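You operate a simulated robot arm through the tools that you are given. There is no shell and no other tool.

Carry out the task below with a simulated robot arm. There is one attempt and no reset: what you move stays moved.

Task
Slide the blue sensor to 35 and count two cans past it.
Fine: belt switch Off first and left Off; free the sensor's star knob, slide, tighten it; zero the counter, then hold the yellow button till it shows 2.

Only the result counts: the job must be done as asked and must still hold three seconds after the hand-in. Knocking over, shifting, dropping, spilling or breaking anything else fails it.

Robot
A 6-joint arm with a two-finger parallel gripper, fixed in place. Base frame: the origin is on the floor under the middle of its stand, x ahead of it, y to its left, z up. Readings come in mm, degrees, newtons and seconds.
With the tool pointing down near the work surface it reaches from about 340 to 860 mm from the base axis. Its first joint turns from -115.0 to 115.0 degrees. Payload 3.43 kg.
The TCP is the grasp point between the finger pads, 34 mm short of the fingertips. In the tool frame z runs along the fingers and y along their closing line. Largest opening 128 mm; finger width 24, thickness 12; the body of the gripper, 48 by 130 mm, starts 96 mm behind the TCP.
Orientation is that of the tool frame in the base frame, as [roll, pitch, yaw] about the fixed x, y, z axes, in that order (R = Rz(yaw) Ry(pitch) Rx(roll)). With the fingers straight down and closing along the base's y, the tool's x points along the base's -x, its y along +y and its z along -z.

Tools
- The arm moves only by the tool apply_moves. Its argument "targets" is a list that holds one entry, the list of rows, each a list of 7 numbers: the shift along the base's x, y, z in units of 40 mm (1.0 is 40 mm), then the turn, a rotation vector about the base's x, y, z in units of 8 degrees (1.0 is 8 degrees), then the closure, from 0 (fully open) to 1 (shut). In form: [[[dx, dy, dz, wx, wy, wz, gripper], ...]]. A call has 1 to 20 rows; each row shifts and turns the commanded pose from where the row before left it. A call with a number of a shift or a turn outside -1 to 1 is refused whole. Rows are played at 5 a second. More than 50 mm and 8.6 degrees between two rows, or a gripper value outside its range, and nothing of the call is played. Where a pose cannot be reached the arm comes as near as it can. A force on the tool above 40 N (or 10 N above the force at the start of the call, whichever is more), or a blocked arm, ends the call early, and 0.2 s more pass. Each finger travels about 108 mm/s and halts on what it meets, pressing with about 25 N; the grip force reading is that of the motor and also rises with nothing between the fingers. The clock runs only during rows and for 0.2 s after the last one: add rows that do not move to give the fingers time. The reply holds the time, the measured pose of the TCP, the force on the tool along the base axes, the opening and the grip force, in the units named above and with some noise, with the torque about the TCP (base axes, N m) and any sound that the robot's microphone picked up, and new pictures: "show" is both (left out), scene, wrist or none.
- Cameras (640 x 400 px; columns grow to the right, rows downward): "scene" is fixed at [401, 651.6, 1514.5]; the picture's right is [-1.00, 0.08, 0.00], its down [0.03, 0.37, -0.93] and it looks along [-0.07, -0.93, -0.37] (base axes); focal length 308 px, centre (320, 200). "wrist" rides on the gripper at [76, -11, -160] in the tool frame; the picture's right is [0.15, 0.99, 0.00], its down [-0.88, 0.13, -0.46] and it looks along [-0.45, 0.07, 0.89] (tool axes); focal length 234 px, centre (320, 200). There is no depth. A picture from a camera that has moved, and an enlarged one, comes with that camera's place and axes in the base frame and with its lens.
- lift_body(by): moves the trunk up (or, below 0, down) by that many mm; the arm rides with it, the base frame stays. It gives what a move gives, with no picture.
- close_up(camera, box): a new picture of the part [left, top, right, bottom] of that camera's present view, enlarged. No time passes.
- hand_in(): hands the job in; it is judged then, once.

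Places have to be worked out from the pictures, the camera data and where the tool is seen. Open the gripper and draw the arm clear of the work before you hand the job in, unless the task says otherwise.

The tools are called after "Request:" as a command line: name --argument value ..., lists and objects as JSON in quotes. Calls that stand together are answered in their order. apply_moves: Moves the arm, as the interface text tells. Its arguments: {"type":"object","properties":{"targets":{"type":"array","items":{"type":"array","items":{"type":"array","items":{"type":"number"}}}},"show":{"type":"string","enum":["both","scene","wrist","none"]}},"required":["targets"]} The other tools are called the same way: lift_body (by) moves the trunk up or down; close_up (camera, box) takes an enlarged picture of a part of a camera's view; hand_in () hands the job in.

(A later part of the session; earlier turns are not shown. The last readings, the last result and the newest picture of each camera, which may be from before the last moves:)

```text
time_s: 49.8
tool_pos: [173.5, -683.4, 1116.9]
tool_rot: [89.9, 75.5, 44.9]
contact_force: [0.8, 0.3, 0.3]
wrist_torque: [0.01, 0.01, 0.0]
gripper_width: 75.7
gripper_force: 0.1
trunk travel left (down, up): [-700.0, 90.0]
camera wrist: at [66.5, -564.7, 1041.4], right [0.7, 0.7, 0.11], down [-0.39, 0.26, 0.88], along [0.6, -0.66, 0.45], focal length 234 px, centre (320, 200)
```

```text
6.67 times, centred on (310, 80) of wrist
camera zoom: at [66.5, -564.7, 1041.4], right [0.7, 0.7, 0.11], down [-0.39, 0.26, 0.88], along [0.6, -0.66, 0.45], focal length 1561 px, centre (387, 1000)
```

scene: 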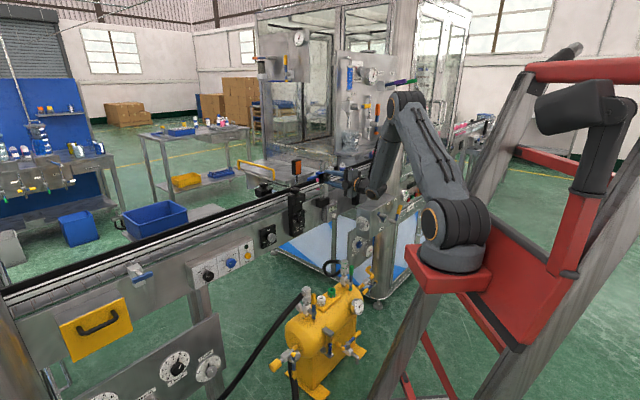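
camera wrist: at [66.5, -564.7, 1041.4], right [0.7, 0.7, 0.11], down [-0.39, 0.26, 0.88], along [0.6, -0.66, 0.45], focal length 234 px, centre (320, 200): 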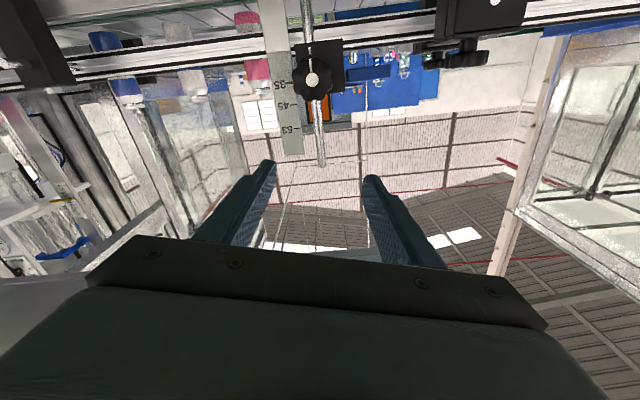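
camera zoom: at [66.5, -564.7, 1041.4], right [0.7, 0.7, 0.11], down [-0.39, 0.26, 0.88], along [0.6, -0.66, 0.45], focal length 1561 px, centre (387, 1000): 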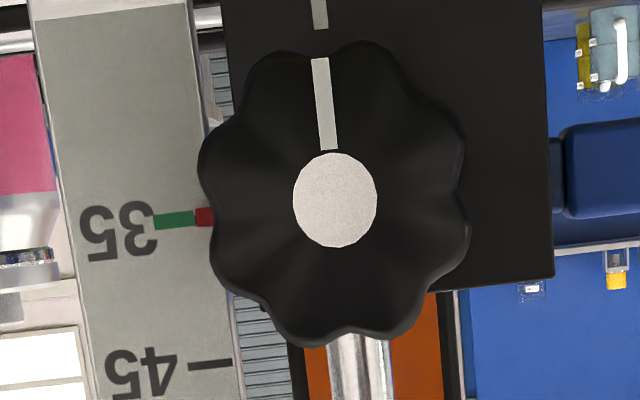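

The level view shows the pointer exactly over the 35 tick with the knob line on its tick; the sensor is set and tight. Next I zero the counter (button near u≈435, w≈735, z≈833): I roll to put the camera on the left, close the fingers, and lower while staying clear.

Request:
apply_moves --targets '[[[-0.124, 0.053, -0.2, 0.667, -0.667, 0, 0.6], [-0.124, 0.053, -0.3, 0.667, -0.667, 0, 0.8], [-0.124, 0.053, -0.375, 0.667, -0.667, 0, 1], [-0.124, 0.053, -0.375, 0.667, -0.667, 0, 1], [-0.124, 0.053, -0.375, 0.667, -0.667, 0, 1], [-0.124, 0.053, -0.375, 0.667, -0.667, 0, 1], [-0.124, 0.053, -0.375, 0.667, -0.667, 0, 1], [-0.124, 0.053, -0.375, 0.667, -0.667, 0, 1], [-0.124, 0.053, -0.375, 0.667, -0.667, 0, 1], [-0.124, 0.053, -0.375, 0.667, -0.667, 0, 1]]]'

```text
time_s: 52.0
tool_pos: [121.4, -661.3, 978.1]
tool_rot: [90.1, 0.0, 44.9]
contact_force: [-0.5, 0.3, 0.1]
wrist_torque: [-0.01, 0.0, -0.02]
gripper_width: 0.0
gripper_force: 24.8
trunk travel left (down, up): [-700.0, 90.0]
camera wrist: at [63.1, -495.7, 966.9], right [0.1, 0.1, 0.99], down [-0.95, -0.3, 0.13], along [0.31, -0.95, 0.07], focal length 234 px, centre (320, 200)
```

scene: 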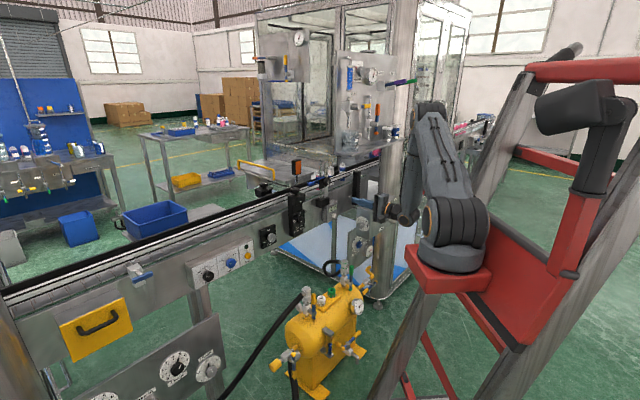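
wrist: 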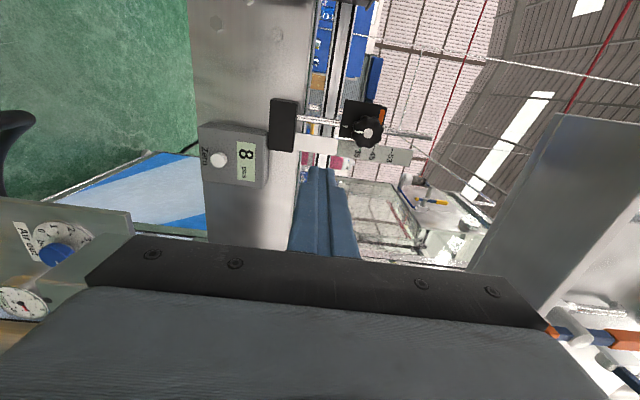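

The Zero button is visible at pixel (218,160), consistent with u≈435, z≈832. I zoom in to refine and check for obstacles around.

Request:
close_up --camera "wrist" --box '[190, 110, 286, 170]'

Request:
close_up --camera "scene" --box '[320, 170, 432, 240]'

Request:
close_up --camera "wrist" --box '[0, 150, 240, 300]'

```text
6.67 times, centred on (238, 140) of wrist
camera zoom: at [63.1, -495.7, 966.9], right [0.1, 0.1, 0.99], down [-0.95, -0.3, 0.13], along [0.31, -0.95, 0.07], focal length 1561 px, centre (867, 600)
```

zoom: 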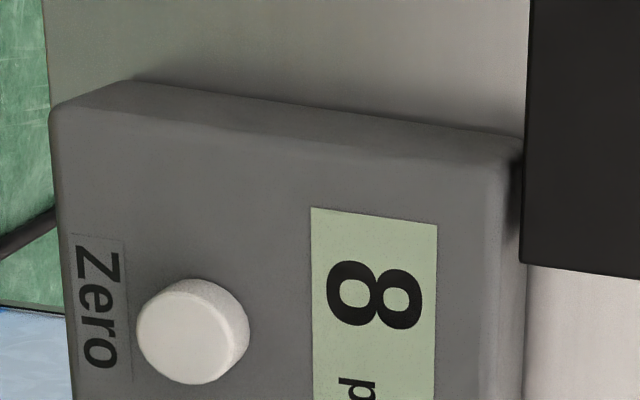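

```text
5.71 times, centred on (376, 205) of scene
camera zoom: at [401.0, 651.6, 1514.5], right [-1.0, 0.08, 0.0], down [0.03, 0.37, -0.93], along [-0.07, -0.93, -0.37], focal length 1760 px, centre (0, 171)
```

zoom: 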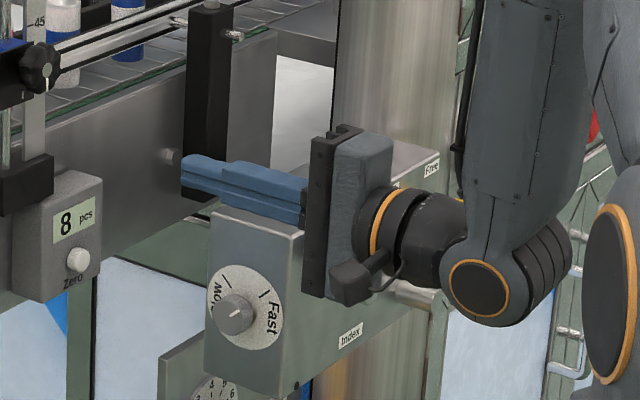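

```text
2.67 times, centred on (120, 225) of wrist
camera zoom: at [63.1, -495.7, 966.9], right [0.1, 0.1, 0.99], down [-0.95, -0.3, 0.13], along [0.31, -0.95, 0.07], focal length 624 px, centre (853, 133)
```

zoom: 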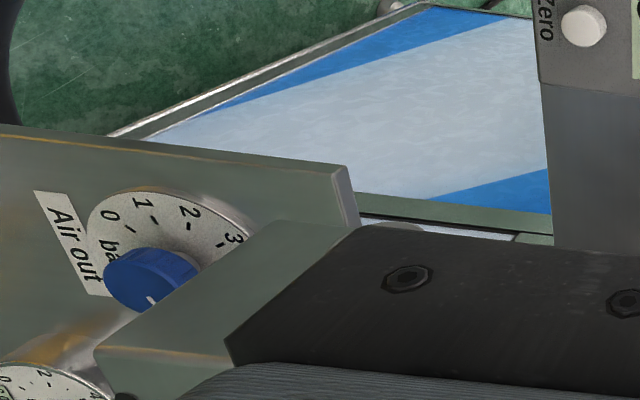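

The Fast box's left face is at about u=512, leaving room for the gripper in this roll. I move to in front of the Zero button, about 50 mm off it.

Request:
apply_moves --targets '[[[0.166, -0.541, -0.73, 0, 0, 0, 1], [0.166, -0.541, -0.73, 0, 0, 0, 1], [0.166, -0.541, -0.73, 0, 0, 0, 1], [0.166, -0.541, -0.73, 0, 0, 0, 1], [0.166, -0.541, -0.73, 0, 0, 0, 1], [0, 0, 0, 0, 0, 0, 1]]]'

Request:
close_up --camera "wrist" --box '[240, 90, 400, 190]'

```text
time_s: 53.4
tool_pos: [156.3, -767.5, 831.9]
tool_rot: [90.0, 0.1, 44.9]
contact_force: [0.0, -1.3, 0.1]
wrist_torque: [-0.02, 0.01, -0.02]
gripper_width: 0.0
gripper_force: 25.5
trunk travel left (down, up): [-700.0, 90.0]
camera wrist: at [97.3, -601.1, 821.8], right [0.1, 0.1, 0.99], down [-0.94, -0.3, 0.13], along [0.31, -0.95, 0.07], focal length 234 px, centre (320, 200)
```

scene: 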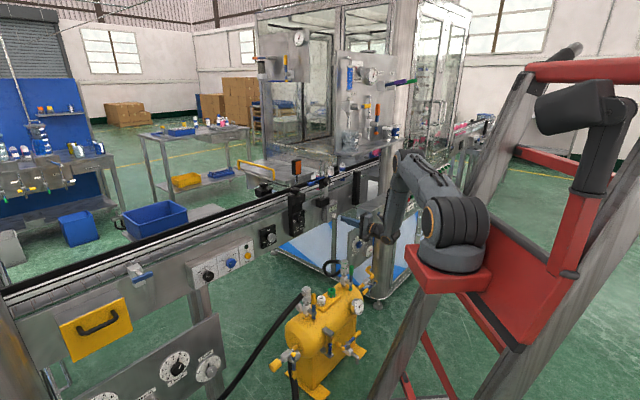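
wrist: 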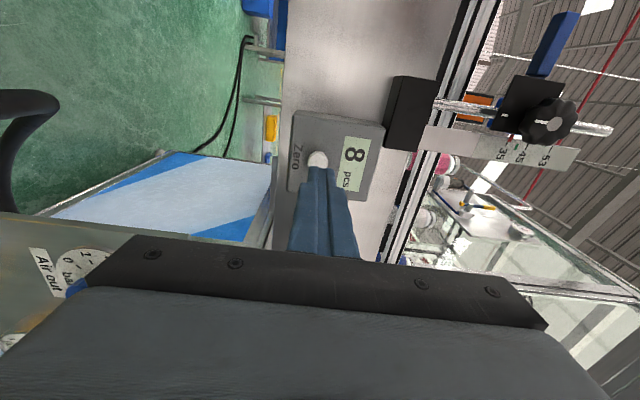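

```text
4.00 times, centred on (320, 140) of wrist
camera zoom: at [97.3, -601.1, 821.8], right [0.1, 0.1, 0.99], down [-0.94, -0.3, 0.13], along [0.31, -0.95, 0.07], focal length 937 px, centre (320, 440)
```

zoom: 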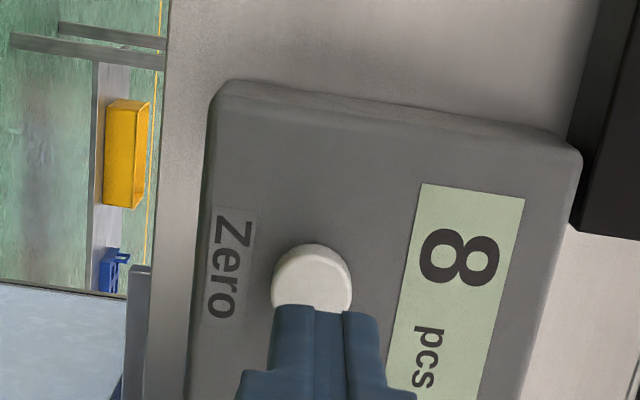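

The tool axis is centred on the Zero button. I advance 42 mm to just short of it.

Request:
apply_moves --targets '[[[0.25, -0.25, 0, 0, 0, 0, 1], [0.25, -0.25, 0, 0, 0, 0, 1], [0.24, -0.24, 0, 0, 0, 0, 1], [0, 0, 0, 0, 0, 0, 1]]]' --show "wrist"

Request:
close_up --camera "wrist" --box '[256, 120, 416, 220]'

Request:
close_up --camera "scene" --box '[320, 180, 432, 250]'

```text
time_s: 54.4
tool_pos: [186.6, -798.9, 832.4]
tool_rot: [90.0, 0.1, 45.0]
contact_force: [-0.3, 0.9, 0.1]
wrist_torque: [-0.01, 0.05, 0.02]
gripper_width: 0.1
gripper_force: 25.1
trunk travel left (down, up): [-700.0, 90.0]
camera wrist: at [127.2, -631.6, 821.3], right [0.1, 0.1, 0.99], down [-0.94, -0.3, 0.13], along [0.31, -0.95, 0.07], focal length 234 px, centre (320, 200)
```

wrist: 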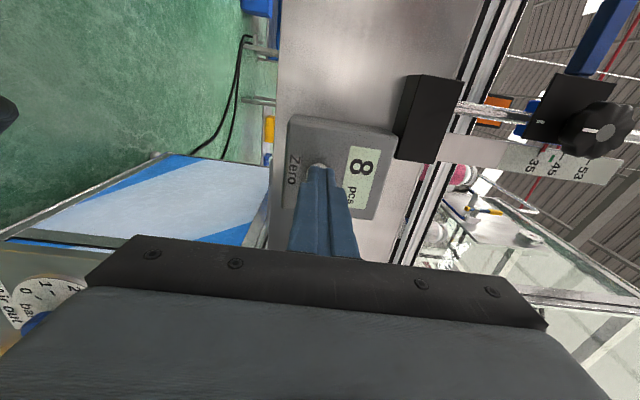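

```text
4.00 times, centred on (336, 170) of wrist
camera zoom: at [127.2, -631.6, 821.3], right [0.1, 0.1, 0.99], down [-0.94, -0.3, 0.13], along [0.31, -0.95, 0.07], focal length 937 px, centre (256, 320)
```

zoom: 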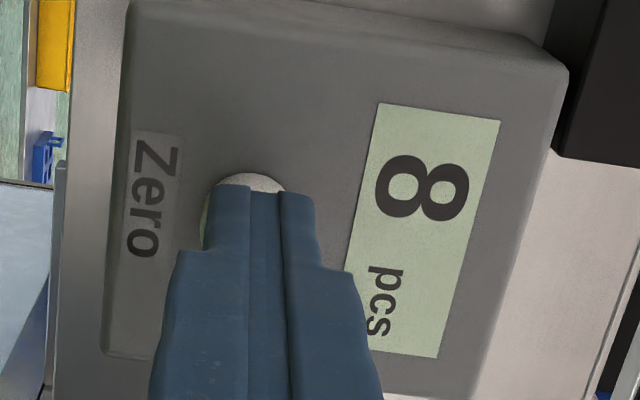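

```text
5.71 times, centred on (376, 215) of scene
camera zoom: at [401.0, 651.6, 1514.5], right [-1.0, 0.08, 0.0], down [0.03, 0.37, -0.93], along [-0.07, -0.93, -0.37], focal length 1760 px, centre (0, 114)
```

zoom: 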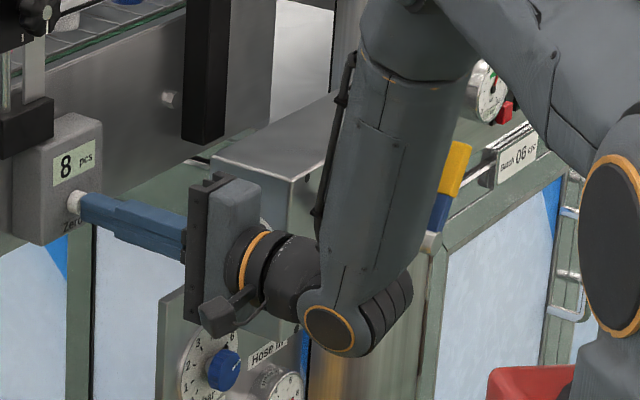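

The tip is about 4 mm short of the Zero button with no contact yet. I press in with small 2 mm steps and watch force and display.

Request:
apply_moves --targets '[[[0.0354, -0.0354, 0, 0, 0, 0, 1], [0.0354, -0.0354, 0, 0, 0, 0, 1], [0.0354, -0.0354, 0, 0, 0, 0, 1], [0.0354, -0.0354, 0, 0, 0, 0, 1]]]' --show "wrist"

Request:
close_up --camera "wrist" --box '[256, 120, 416, 220]'

```text
time_s: 55.4
tool_pos: [190.9, -804.4, 829.6]
tool_rot: [90.0, 0.2, 44.9]
contact_force: [-3.9, 9.8, 3.2]
wrist_torque: [-0.08, -0.07, 0.16]
gripper_width: 0.0
gripper_force: 25.1
trunk travel left (down, up): [-700.0, 90.0]
heard: click
camera wrist: at [132.3, -637.8, 820.1], right [0.1, 0.1, 0.99], down [-0.95, -0.3, 0.13], along [0.31, -0.95, 0.07], focal length 234 px, centre (320, 200)
```

wrist: 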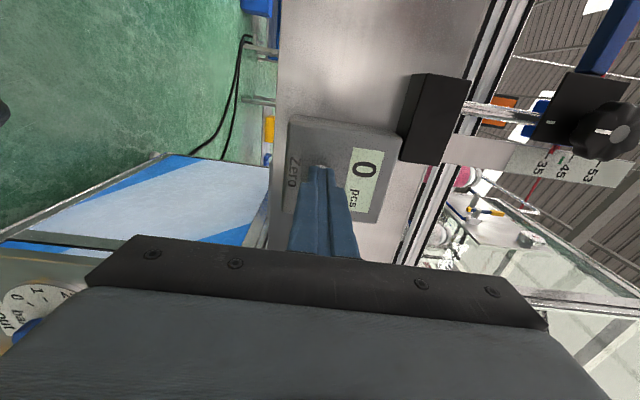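

```text
4.00 times, centred on (336, 170) of wrist
camera zoom: at [132.3, -637.8, 820.1], right [0.1, 0.1, 0.99], down [-0.95, -0.3, 0.13], along [0.31, -0.95, 0.07], focal length 937 px, centre (256, 320)
```

zoom: 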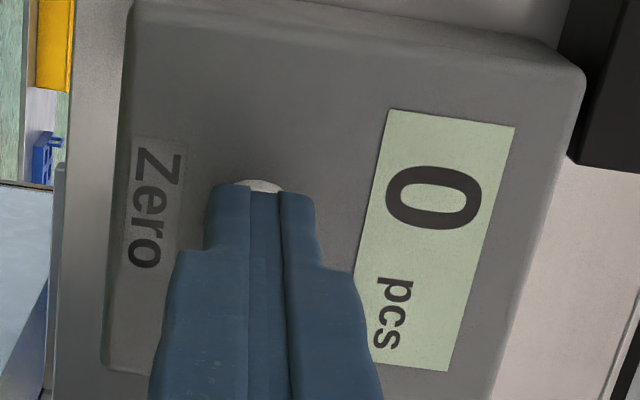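

Click heard and the counter shows 0 pcs. I retract straight back and then travel left to in front of the yellow Inch button (about u=-124, z=850).

Request:
apply_moves --targets '[[[-0.2, 0.2, 0, 0, 0, 0, 1], [-0.4, 0.4, 0, 0, 0, 0, 1], [-0.45, 0.45, 0, 0, 0, 0, 1], [-0.45, 0.45, 0, 0, 0, 0, 1], [-0.45, 0.45, 0, 0, 0, 0, 1]]]'

Request:
close_up --camera "scene" --box '[304, 160, 352, 190]'

Request:
close_up --camera "scene" --box '[304, 194, 352, 224]'

```text
time_s: 56.6
tool_pos: [111.2, -726.6, 831.7]
tool_rot: [90.0, 0.1, 44.9]
contact_force: [-0.9, 0.4, -0.3]
wrist_torque: [-0.06, -0.03, 0.0]
gripper_width: 0.0
gripper_force: 24.7
trunk travel left (down, up): [-700.0, 90.0]
camera wrist: at [52.8, -560.1, 821.2], right [0.1, 0.1, 0.99], down [-0.95, -0.3, 0.13], along [0.31, -0.95, 0.07], focal length 234 px, centre (320, 200)
```

scene: 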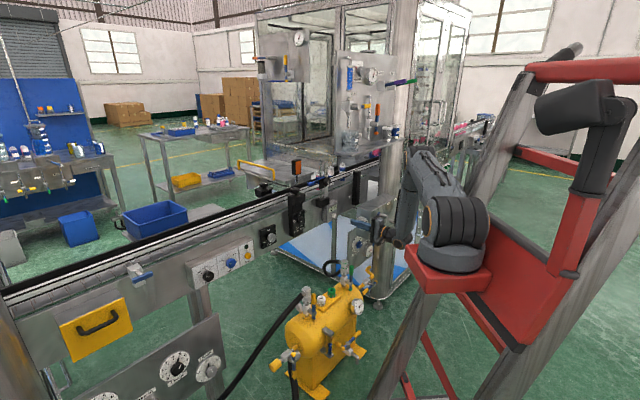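
wrist: 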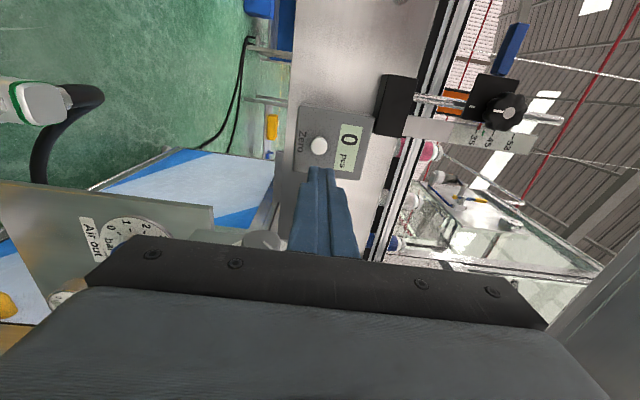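

```text
13.33 times, centred on (328, 175) of scene
camera zoom: at [401.0, 651.6, 1514.5], right [-1.0, 0.08, 0.0], down [0.03, 0.37, -0.93], along [-0.07, -0.93, -0.37], focal length 4107 px, centre (213, 533)
```

zoom: 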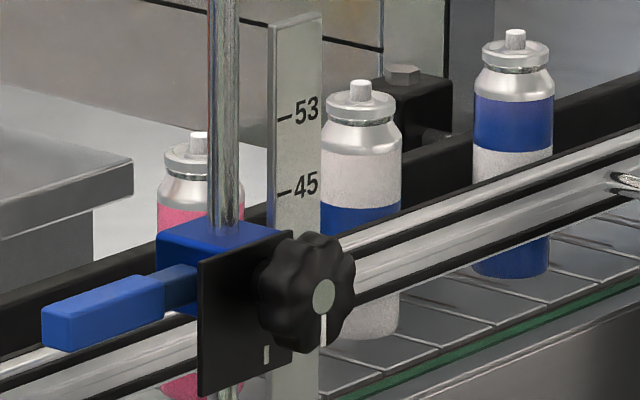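

```text
13.33 times, centred on (328, 209) of scene
camera zoom: at [401.0, 651.6, 1514.5], right [-1.0, 0.08, 0.0], down [0.03, 0.37, -0.93], along [-0.07, -0.93, -0.37], focal length 4107 px, centre (213, 80)
```

zoom: 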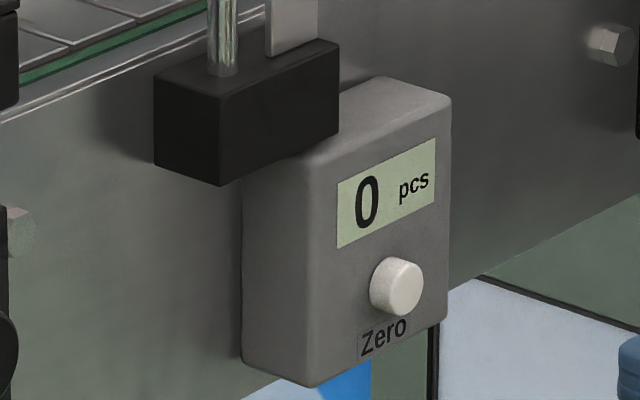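

The counter reads 0 and the sensor stays put. The arm would hide the counter from the scene camera at the Inch button with the present trunk height, so I move left and up (z≈1240), then I will lower the trunk so the arm passes beneath that line of sight.

Request:
apply_moves --targets '[[[0.582, 0.653, 0.4, 0, 0, 0, 1], [0.582, 0.653, 0.5, 0, 0, 0, 1], [0.582, 0.653, 0.6, 0, 0, 0, 1], [0.582, 0.653, 0.65, 0, 0, 0, 1], [0.582, 0.653, 0.68, 0, 0, 0, 1], [0.582, 0.653, 0.68, 0, 0, 0, 1], [0.582, 0.653, 0.68, 0, 0, 0, 1], [0.582, 0.653, 0.68, 0, 0, 0, 1], [0.582, 0.653, 0.68, 0, 0, 0, 1], [0.582, 0.653, 0.68, 0, 0, 0, 1], [0.582, 0.653, 0.68, 0, 0, 0, 1], [0.582, 0.653, 0.68, 0, 0, 0, 1], [0.582, 0.653, 0.68, 0, 0, 0, 1], [0.582, 0.653, 0.68, 0, 0, 0, 1], [0.582, 0.653, 0.65, 0, 0, 0, 1], [0.582, 0.653, 0.6, 0, 0, 0, 1]]]'

```text
time_s: 60.0
tool_pos: [497.6, -320.1, 1236.0]
tool_rot: [90.0, 0.1, 45.0]
contact_force: [0.8, -0.1, 0.0]
wrist_torque: [0.0, -0.01, 0.05]
gripper_width: 0.1
gripper_force: 24.7
out of reach, approached as far as the arm can: row 12, 13
trunk travel left (down, up): [-700.0, 90.0]
camera wrist: at [438.5, -153.7, 1226.3], right [0.1, 0.1, 0.99], down [-0.94, -0.3, 0.13], along [0.31, -0.95, 0.07], focal length 234 px, centre (320, 200)
```

scene: 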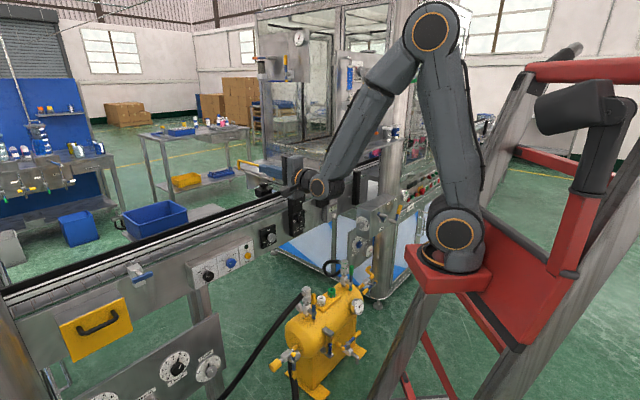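
wrist: 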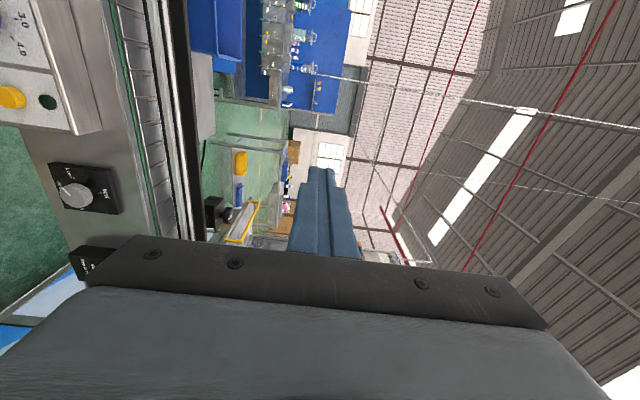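

The tool is in front of the Inch position but high (w=578, u=-125, z=1236). I lower the trunk by 385 mm, bringing the tool to button height.

Request:
lift_body --by -385

Request:
close_up --camera "scene" --box '[160, 100, 480, 300]'

Request:
close_up --camera "wrist" --box '[240, 90, 400, 190]'

```text
time_s: 63.7
tool_pos: [592.7, -319.1, 851.3]
tool_rot: [90.0, 0.1, 44.9]
contact_force: [-0.3, -0.5, 0.2]
wrist_torque: [-0.01, 0.03, 0.02]
gripper_width: 0.3
gripper_force: 25.7
trunk travel left (down, up): [-315.0, 475.0]
```

```text
2.00 times, centred on (320, 200) of scene
camera zoom: at [401.0, 651.6, 1514.5], right [-1.0, 0.08, 0.0], down [0.03, 0.37, -0.93], along [-0.07, -0.93, -0.37], focal length 616 px, centre (320, 200)
```

zoom: 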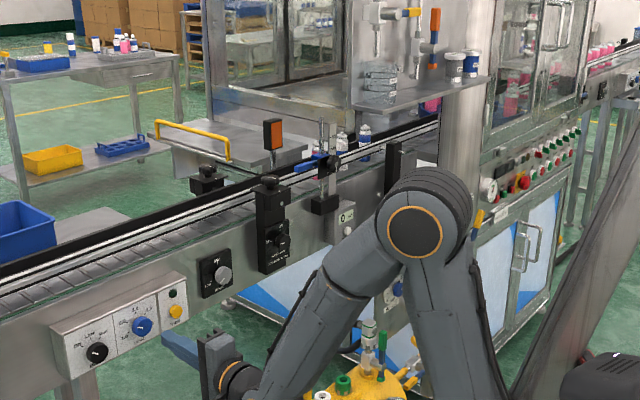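

```text
4.00 times, centred on (320, 140) of wrist
camera zoom: at [533.3, -152.7, 841.2], right [0.1, 0.1, 0.99], down [-0.94, -0.3, 0.13], along [0.31, -0.95, 0.07], focal length 937 px, centre (320, 440)
```

zoom: 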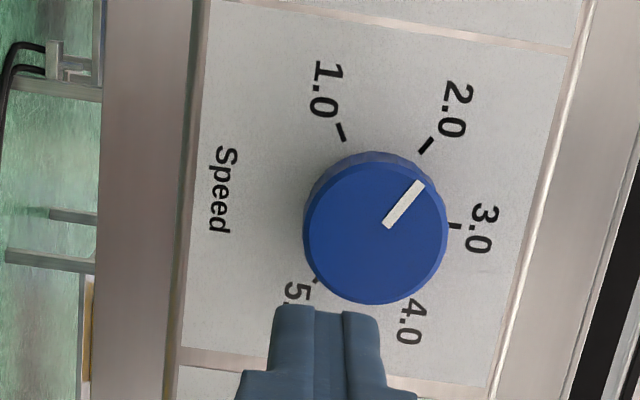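

The lift is inclined, so the tool also moved +95 mm in x (now over the Speed knob at w=645, u=-194), and the counter is visible to the scene camera. I shift right 69 mm to the Inch button.

Request:
apply_moves --targets '[[[-0.65, -0.57, 0, 0, 0, 0, 1], [-0.65, -0.57, 0, 0, 0, 0, 1], [0, 0, 0, 0, 0, 0, 1]]]'

Request:
close_up --camera "wrist" --box '[240, 90, 400, 190]'

Request:
close_up --camera "scene" --box '[304, 190, 368, 230]'

```text
time_s: 64.5
tool_pos: [555.4, -373.0, 852.7]
tool_rot: [90.0, 0.2, 45.0]
contact_force: [-0.1, 0.5, -0.7]
wrist_torque: [-0.02, 0.0, 0.0]
gripper_width: 0.0
gripper_force: 25.3
out of reach, approached as far as the arm can: row 1, 2
trunk travel left (down, up): [-315.0, 475.0]
camera wrist: at [495.0, -206.9, 843.1], right [0.1, 0.1, 0.99], down [-0.94, -0.3, 0.13], along [0.31, -0.95, 0.07], focal length 234 px, centre (320, 200)
```

scene: 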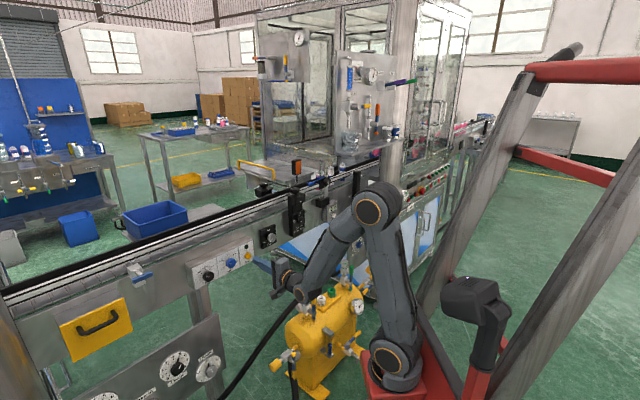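
wrist: 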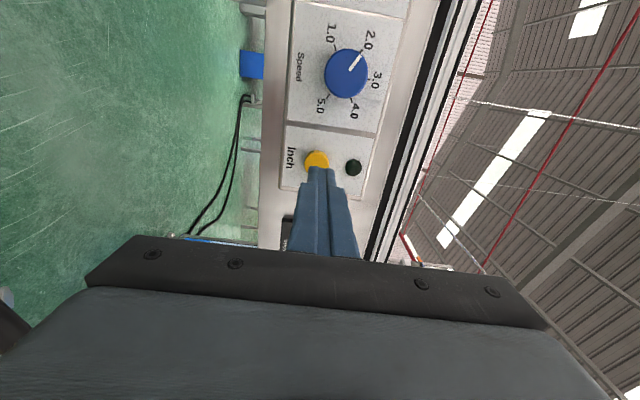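

```text
4.00 times, centred on (320, 140) of wrist
camera zoom: at [495.0, -206.9, 843.1], right [0.1, 0.1, 0.99], down [-0.94, -0.3, 0.13], along [0.31, -0.95, 0.07], focal length 937 px, centre (320, 440)
```

zoom: 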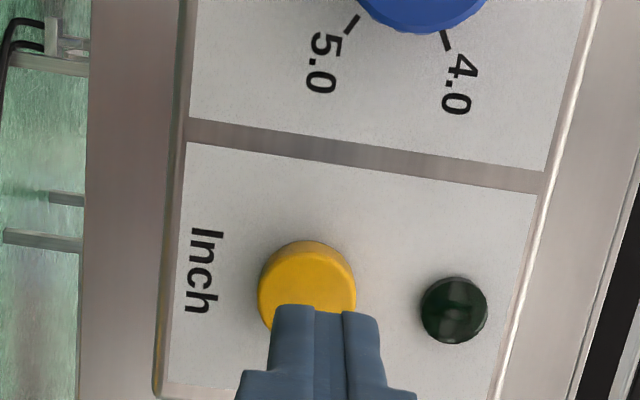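

```text
10.00 times, centred on (336, 210) of scene
camera zoom: at [401.0, 651.6, 1514.5], right [-1.0, 0.08, 0.0], down [0.03, 0.37, -0.93], along [-0.07, -0.93, -0.37], focal length 3080 px, centre (160, 100)
```

zoom: 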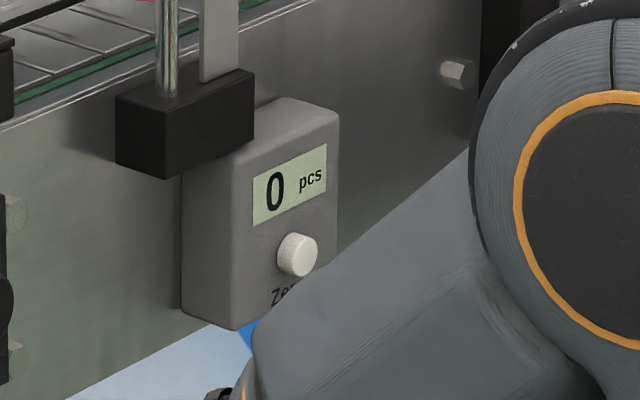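

The counter is visible in the scene view (0 pcs), and the tool axis is aligned with the yellow button (u≈-129, z≈852) with ~40 mm gap. I advance carefully, first ~25 mm.

Request:
apply_moves --targets '[[[0.22, -0.22, 0, 0, 0, 0, 1], [0.22, -0.22, 0, 0, 0, 0, 1], [0, 0, 0, 0, 0, 0, 1]]]' --show "wrist"

```text
time_s: 65.3
tool_pos: [571.7, -392.2, 854.0]
tool_rot: [90.1, 0.2, 44.9]
contact_force: [-0.8, 0.3, 0.3]
wrist_torque: [-0.02, -0.04, 0.02]
gripper_width: 0.0
gripper_force: 25.5
trunk travel left (down, up): [-315.0, 475.0]
camera wrist: at [512.5, -225.8, 843.9], right [0.1, 0.1, 0.99], down [-0.95, -0.3, 0.13], along [0.31, -0.95, 0.07], focal length 234 px, centre (320, 200)
```

wrist: 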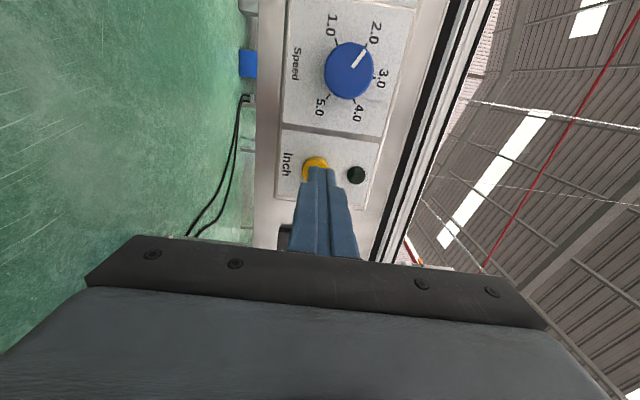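

Now w≈682, about 16 mm short. I check alignment closely before pressing.

Request:
close_up --camera "wrist" --box '[256, 110, 416, 210]'

Request:
close_up --camera "scene" --box '[230, 230, 294, 270]'

```text
4.00 times, centred on (336, 160) of wrist
camera zoom: at [512.5, -225.8, 843.9], right [0.1, 0.1, 0.99], down [-0.95, -0.3, 0.13], along [0.31, -0.95, 0.07], focal length 937 px, centre (256, 360)
```

zoom: 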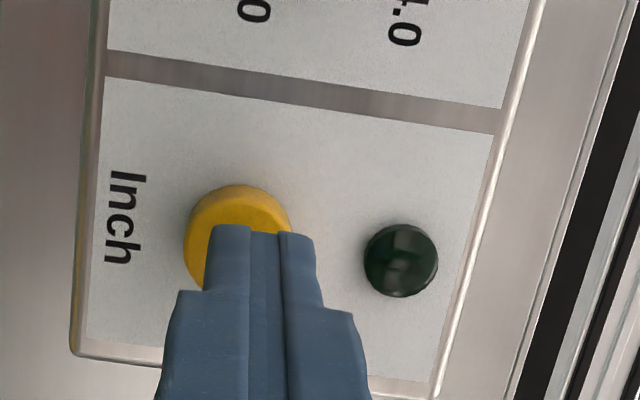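

```text
10.00 times, centred on (262, 250) of scene
camera zoom: at [401.0, 651.6, 1514.5], right [-1.0, 0.08, 0.0], down [0.03, 0.37, -0.93], along [-0.07, -0.93, -0.37], focal length 3080 px, centre (900, -300)
```

zoom: 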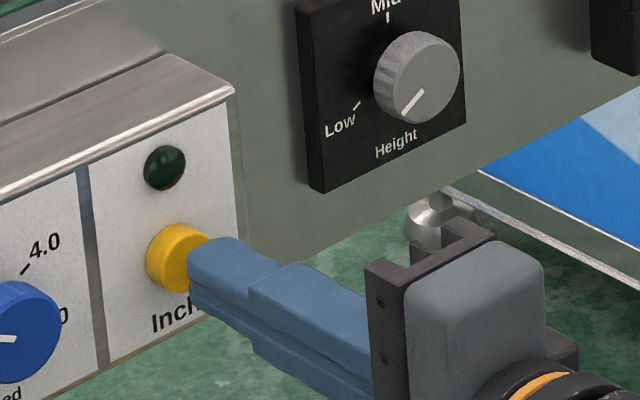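

The button centre is about 2.4 mm lower and 1.7 mm left of the tool axis; I correct and advance to just short of contact.

Request:
apply_moves --targets '[[[0.03, 0.03, -0.06, 0, 0, 0, 1], [0.11, -0.11, 0, 0, 0, 0, 1], [0.1, -0.1, 0, 0, 0, 0, 1]]]' --show "wrist"

Request:
close_up --camera "wrist" --box '[256, 110, 416, 210]'

Request:
close_up --camera "scene" --box '[300, 150, 380, 200]'

```text
time_s: 66.1
tool_pos: [583.2, -397.8, 851.3]
tool_rot: [90.0, 0.2, 45.0]
contact_force: [-0.3, -0.5, -0.6]
wrist_torque: [0.01, 0.04, -0.01]
gripper_width: 0.1
gripper_force: 24.7
trunk travel left (down, up): [-315.0, 475.0]
camera wrist: at [522.4, -231.7, 841.1], right [0.1, 0.1, 0.99], down [-0.94, -0.3, 0.13], along [0.31, -0.95, 0.07], focal length 234 px, centre (320, 200)
```

wrist: 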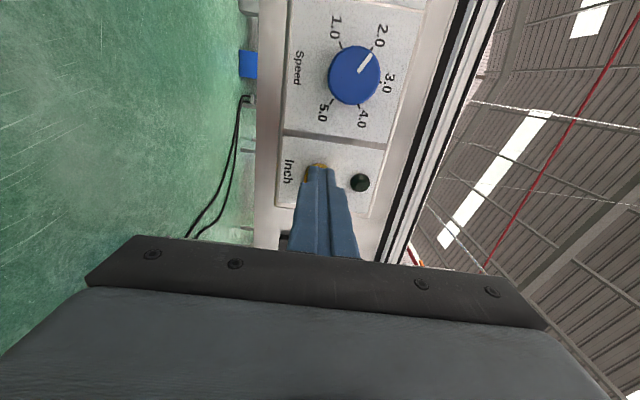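

```text
4.00 times, centred on (336, 160) of wrist
camera zoom: at [522.4, -231.7, 841.1], right [0.1, 0.1, 0.99], down [-0.94, -0.3, 0.13], along [0.31, -0.95, 0.07], focal length 937 px, centre (256, 360)
```

zoom: 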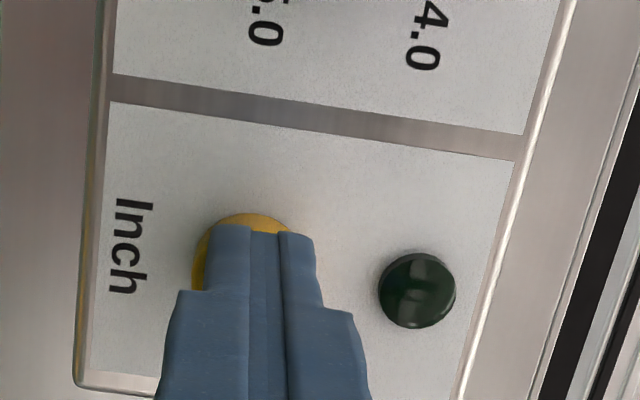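

```text
8.00 times, centred on (340, 175) of scene
camera zoom: at [401.0, 651.6, 1514.5], right [-1.0, 0.08, 0.0], down [0.03, 0.37, -0.93], along [-0.07, -0.93, -0.37], focal length 2464 px, centre (160, 400)
```

zoom: 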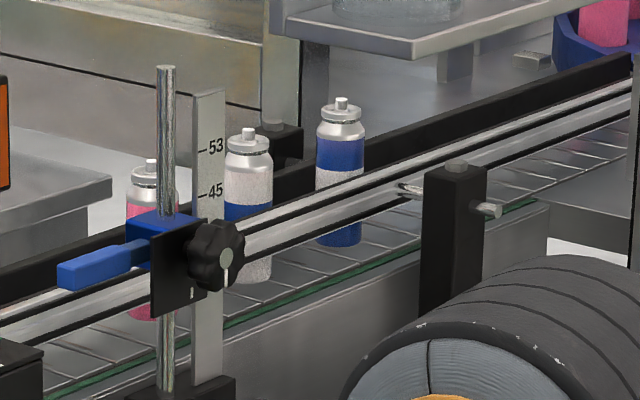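

The tip is ~3 mm from the button. I press in three 2 mm steps and look at the counter and lamp.

Request:
apply_moves --targets '[[[0.0354, -0.0354, 0, 0, 0, 0, 1], [0.0354, -0.0354, 0, 0, 0, 0, 1], [0.0354, -0.0354, 0, 0, 0, 0, 1]]]'

Request:
close_up --camera "scene" --box '[304, 150, 384, 230]'

Request:
close_up --camera "wrist" --box '[256, 110, 416, 210]'

```text
time_s: 66.9
tool_pos: [585.3, -402.2, 851.0]
tool_rot: [90.0, 0.0, 45.0]
contact_force: [-11.0, 13.4, 1.3]
wrist_torque: [-0.01, -0.04, 0.04]
gripper_width: 0.0
gripper_force: 25.0
trunk travel left (down, up): [-315.0, 475.0]
heard: click
camera wrist: at [526.0, -235.7, 841.2], right [0.1, 0.1, 0.99], down [-0.94, -0.3, 0.13], along [0.31, -0.95, 0.07], focal length 234 px, centre (320, 200)
```

scene: 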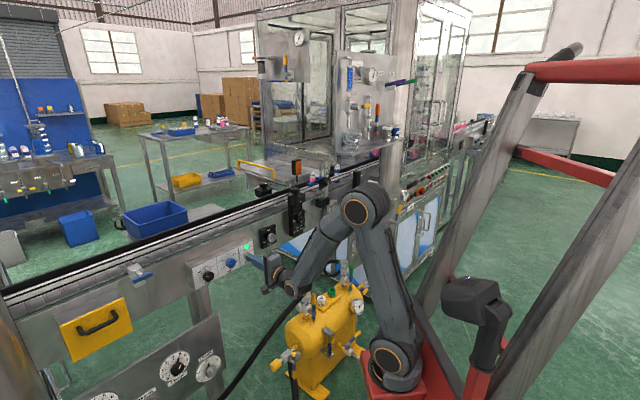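
wrist: 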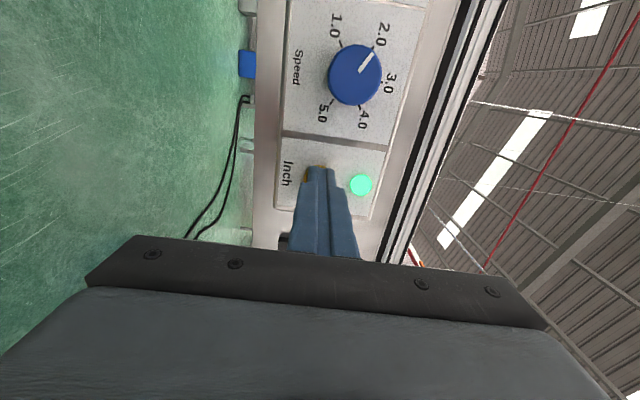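

```text
5.00 times, centred on (344, 190) of scene
camera zoom: at [401.0, 651.6, 1514.5], right [-1.0, 0.08, 0.0], down [0.03, 0.37, -0.93], along [-0.07, -0.93, -0.37], focal length 1540 px, centre (200, 250)
```

zoom: 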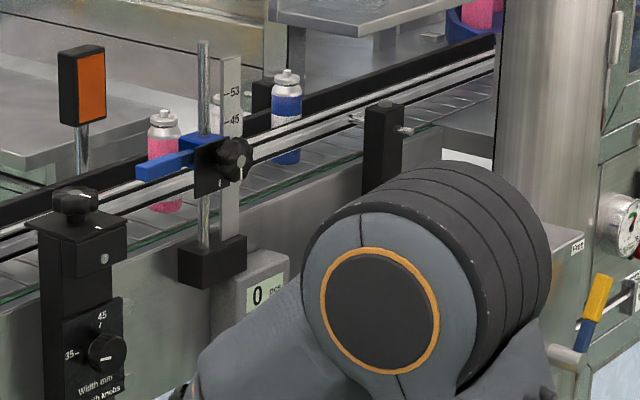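

```text
4.00 times, centred on (336, 160) of wrist
camera zoom: at [526.0, -235.7, 841.2], right [0.1, 0.1, 0.99], down [-0.94, -0.3, 0.13], along [0.31, -0.95, 0.07], focal length 937 px, centre (256, 360)
```

zoom: 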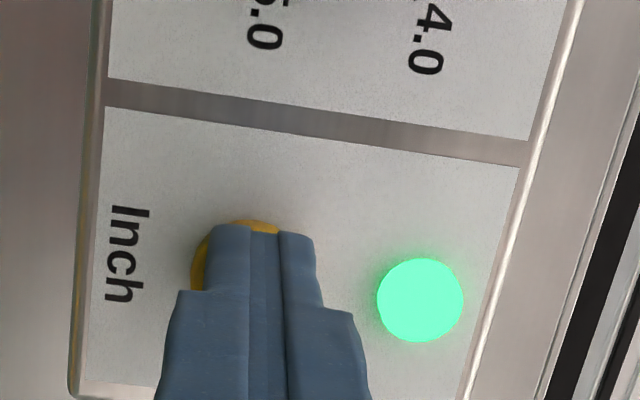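

Click heard, the lamp is lit and the belt is moving with cans going left; counter still 0. I hold in short increments and watch the counter.

Request:
apply_moves --targets '[[[0, 0, 0, 0, 0, 0, 1]]]' --show "none"

Request:
close_up --camera "scene" --box '[304, 150, 384, 230]'

```text
time_s: 67.3
tool_pos: [585.7, -402.3, 850.9]
tool_rot: [90.0, 0.1, 45.0]
contact_force: [-12.2, 17.2, 0.7]
wrist_torque: [0.09, -0.07, 0.07]
gripper_width: 0.1
gripper_force: 25.1
trunk travel left (down, up): [-315.0, 475.0]
```

```text
5.00 times, centred on (344, 190) of scene
camera zoom: at [401.0, 651.6, 1514.5], right [-1.0, 0.08, 0.0], down [0.03, 0.37, -0.93], along [-0.07, -0.93, -0.37], focal length 1540 px, centre (200, 250)
```

zoom: 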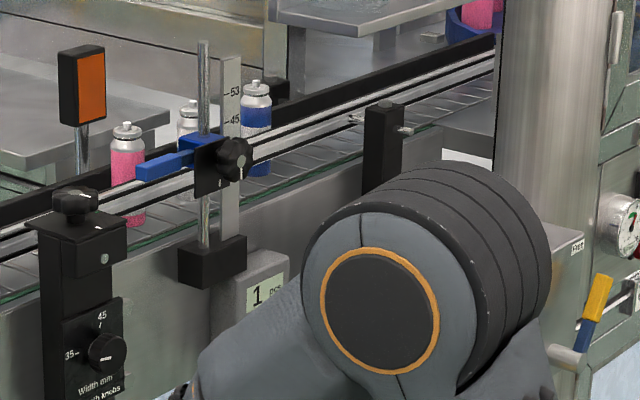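

The counter shows 1. The next (blue) can is approaching; I hold another short step.

Request:
apply_moves --targets '[[[0, 0, 0, 0, 0, 0, 1]]]' --show "none"

Request:
close_up --camera "scene" --box '[304, 150, 384, 230]'

```text
time_s: 67.7
tool_pos: [586.3, -403.3, 850.9]
tool_rot: [90.0, 0.1, 45.0]
contact_force: [-13.3, 19.7, -0.4]
wrist_torque: [0.11, -0.09, 0.09]
gripper_width: 0.0
gripper_force: 25.0
trunk travel left (down, up): [-315.0, 475.0]
```

```text
5.00 times, centred on (344, 190) of scene
camera zoom: at [401.0, 651.6, 1514.5], right [-1.0, 0.08, 0.0], down [0.03, 0.37, -0.93], along [-0.07, -0.93, -0.37], focal length 1540 px, centre (200, 250)
```

zoom: 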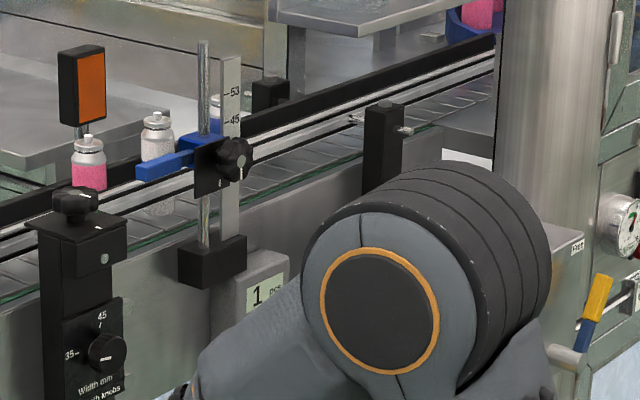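

Still 1; the second can is just at the sensor. One more short hold.

Request:
apply_moves --targets '[[[0, 0, 0, 0, 0, 0, 1]]]' --show "none"

Request:
close_up --camera "scene" --box '[304, 150, 384, 230]'

```text
time_s: 68.1
tool_pos: [585.8, -402.4, 851.0]
tool_rot: [90.0, 0.1, 45.0]
contact_force: [-15.2, 20.9, 0.0]
wrist_torque: [0.13, -0.05, 0.12]
gripper_width: 0.0
gripper_force: 24.7
trunk travel left (down, up): [-315.0, 475.0]
```

```text
5.00 times, centred on (344, 190) of scene
camera zoom: at [401.0, 651.6, 1514.5], right [-1.0, 0.08, 0.0], down [0.03, 0.37, -0.93], along [-0.07, -0.93, -0.37], focal length 1540 px, centre (200, 250)
```

zoom: 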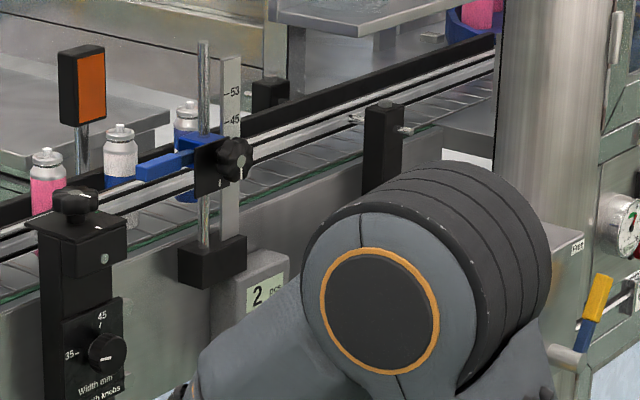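

The counter shows 2. I release the button at once by retracting straight back.

Request:
apply_moves --targets '[[[-0.5, 0.5, 0, 0, 0, 0, 1]]]' --show "scene"

Request:
close_up --camera "scene" --box '[304, 150, 384, 230]'

Request:
close_up --camera "scene" --box '[184, 235, 264, 285]'

```text
time_s: 68.5
tool_pos: [564.5, -384.3, 852.6]
tool_rot: [89.9, 0.2, 44.9]
contact_force: [0.2, 0.2, 0.3]
wrist_torque: [-0.01, 0.0, -0.04]
gripper_width: 0.0
gripper_force: 25.4
trunk travel left (down, up): [-315.0, 475.0]
```

scene: 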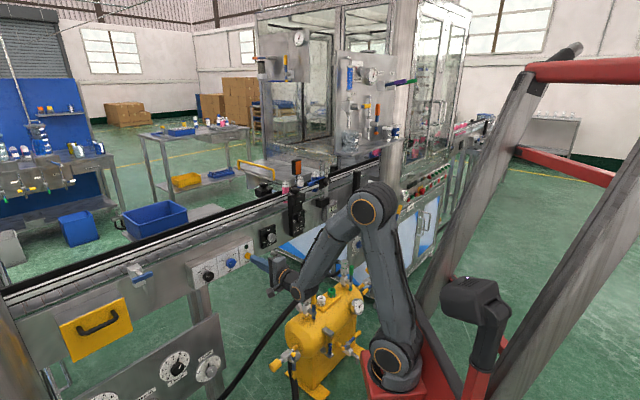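

```text
5.00 times, centred on (344, 190) of scene
camera zoom: at [401.0, 651.6, 1514.5], right [-1.0, 0.08, 0.0], down [0.03, 0.37, -0.93], along [-0.07, -0.93, -0.37], focal length 1540 px, centre (200, 250)
```

zoom: 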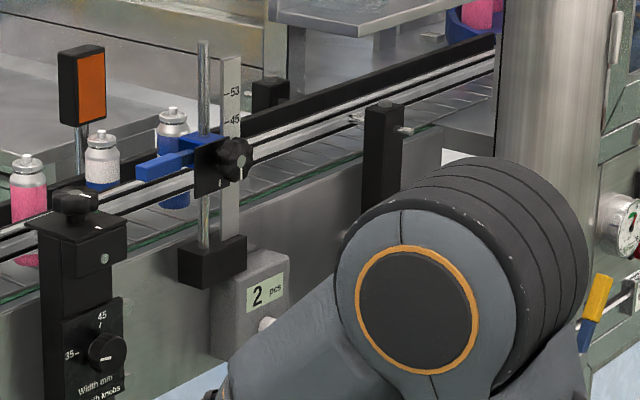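

```text
8.00 times, centred on (224, 260) of scene
camera zoom: at [401.0, 651.6, 1514.5], right [-1.0, 0.08, 0.0], down [0.03, 0.37, -0.93], along [-0.07, -0.93, -0.37], focal length 2464 px, centre (1088, -280)
```

zoom: 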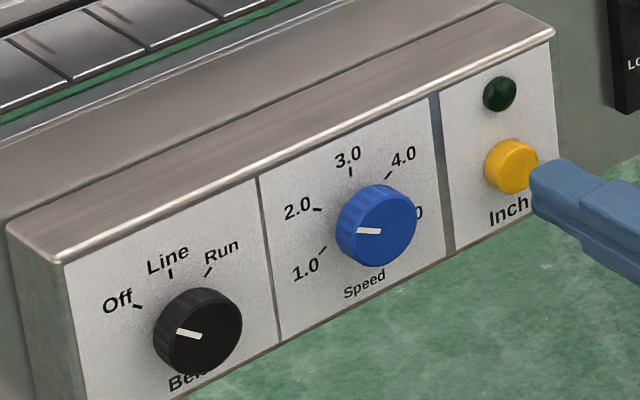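

The lamp is off, the belt stopped, the counter holds 2 and the switch is at Off. I draw the tool back and up, then open the gripper.

Request:
apply_moves --targets '[[[-0.3, 0.3, 0.2, 0, 0, 0, 1], [-0.2, 0.2, 0.6, 0, 0, 0, 1], [0, 0.2, 0.9, 0, 0, 0, 1], [0, 0.2, 0.9, 0, 0, 0, 0.5], [0, 0, 0.9, 0, 0, 0, 0.2], [0, 0, 0, 0, 0, 0, 0]]]'

```text
time_s: 69.9
tool_pos: [550.2, -347.5, 993.6]
tool_rot: [90.0, 0.1, 45.0]
contact_force: [-0.2, -0.1, -0.1]
wrist_torque: [-0.01, 0.0, -0.02]
gripper_width: 127.9
gripper_force: 0.0
out of reach, approached as far as the arm can: row 2
trunk travel left (down, up): [-315.0, 475.0]
camera wrist: at [490.2, -182.5, 983.5], right [0.1, 0.1, 0.99], down [-0.94, -0.3, 0.13], along [0.31, -0.95, 0.07], focal length 234 px, centre (320, 200)
```

scene: 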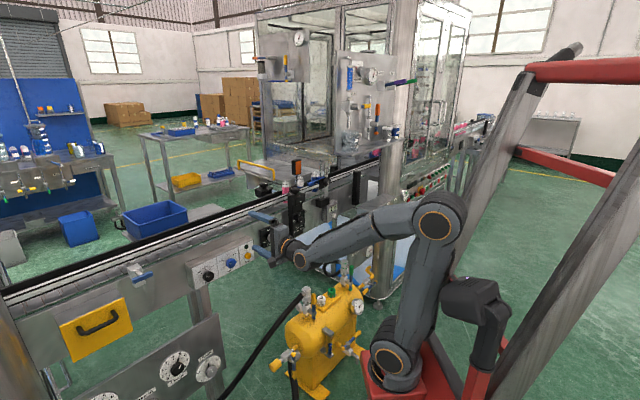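
wrist: 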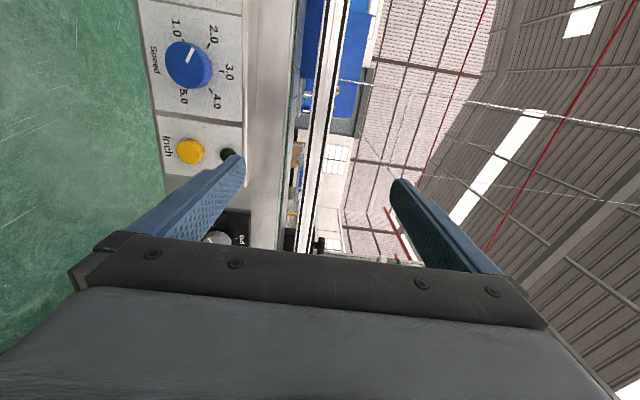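

The gripper is open and away from the panel. I raise and withdraw a bit further, then make final checks of the sensor, counter and switch.

Request:
apply_moves --targets '[[[-0.2, 0.4, 0.7, 0, 0, 0, 0], [-0.3, 0.5, 0.6, 0, 0, 0, 0], [-0.4, 0.5, 0.5, 0, 0, 0, 0], [-0.4, 0.5, 0.3, 0, 0, 0, 0], [0, 0, 0, 0, 0, 0, 0]]]' --show "scene"

Request:
close_up --camera "scene" --box '[304, 150, 384, 230]'

Request:
close_up --camera "scene" --box '[184, 235, 264, 285]'

Request:
close_up --camera "scene" --box '[312, 165, 344, 190]'

```text
time_s: 71.1
tool_pos: [565.8, -318.1, 1035.7]
tool_rot: [89.9, 0.1, 45.0]
contact_force: [-0.3, 0.6, -0.4]
wrist_torque: [0.0, 0.01, -0.02]
gripper_width: 127.9
gripper_force: 0.2
out of reach, approached as far as the arm can: row 1, 2, 3, 4
trunk travel left (down, up): [-315.0, 475.0]
```

scene: 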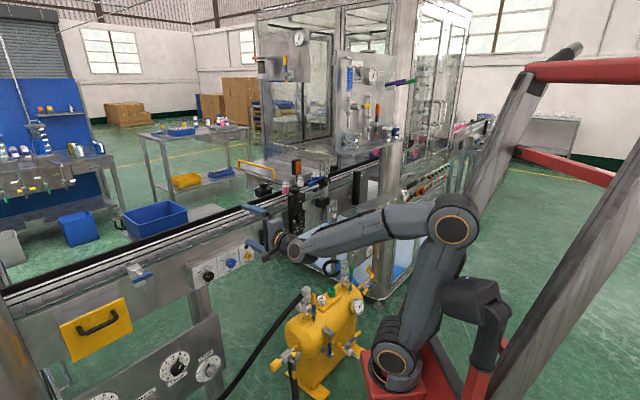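

```text
5.00 times, centred on (344, 190) of scene
camera zoom: at [401.0, 651.6, 1514.5], right [-1.0, 0.08, 0.0], down [0.03, 0.37, -0.93], along [-0.07, -0.93, -0.37], focal length 1540 px, centre (200, 250)
```

zoom: 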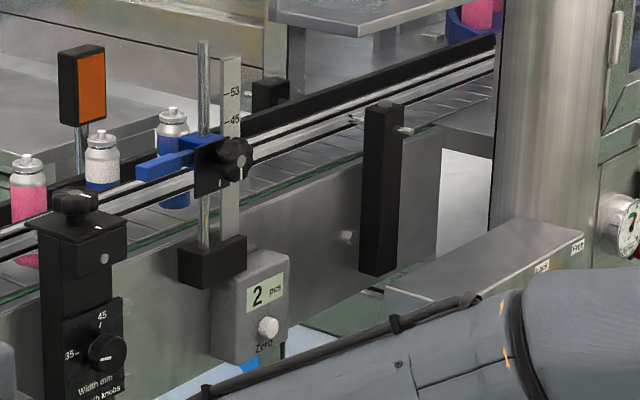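

```text
8.00 times, centred on (224, 260) of scene
camera zoom: at [401.0, 651.6, 1514.5], right [-1.0, 0.08, 0.0], down [0.03, 0.37, -0.93], along [-0.07, -0.93, -0.37], focal length 2464 px, centre (1088, -280)
```

zoom: 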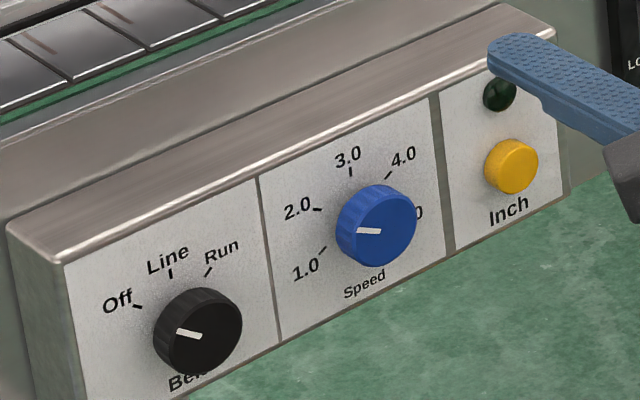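

```text
16.00 times, centred on (328, 178) of scene
camera zoom: at [401.0, 651.6, 1514.5], right [-1.0, 0.08, 0.0], down [0.03, 0.37, -0.93], along [-0.07, -0.93, -0.37], focal length 4928 px, centre (192, 560)
```

zoom: 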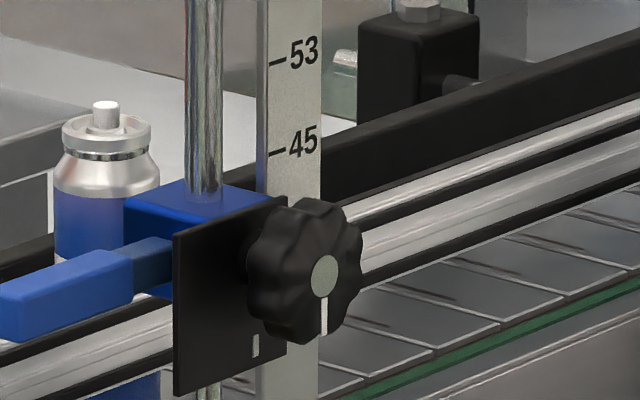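

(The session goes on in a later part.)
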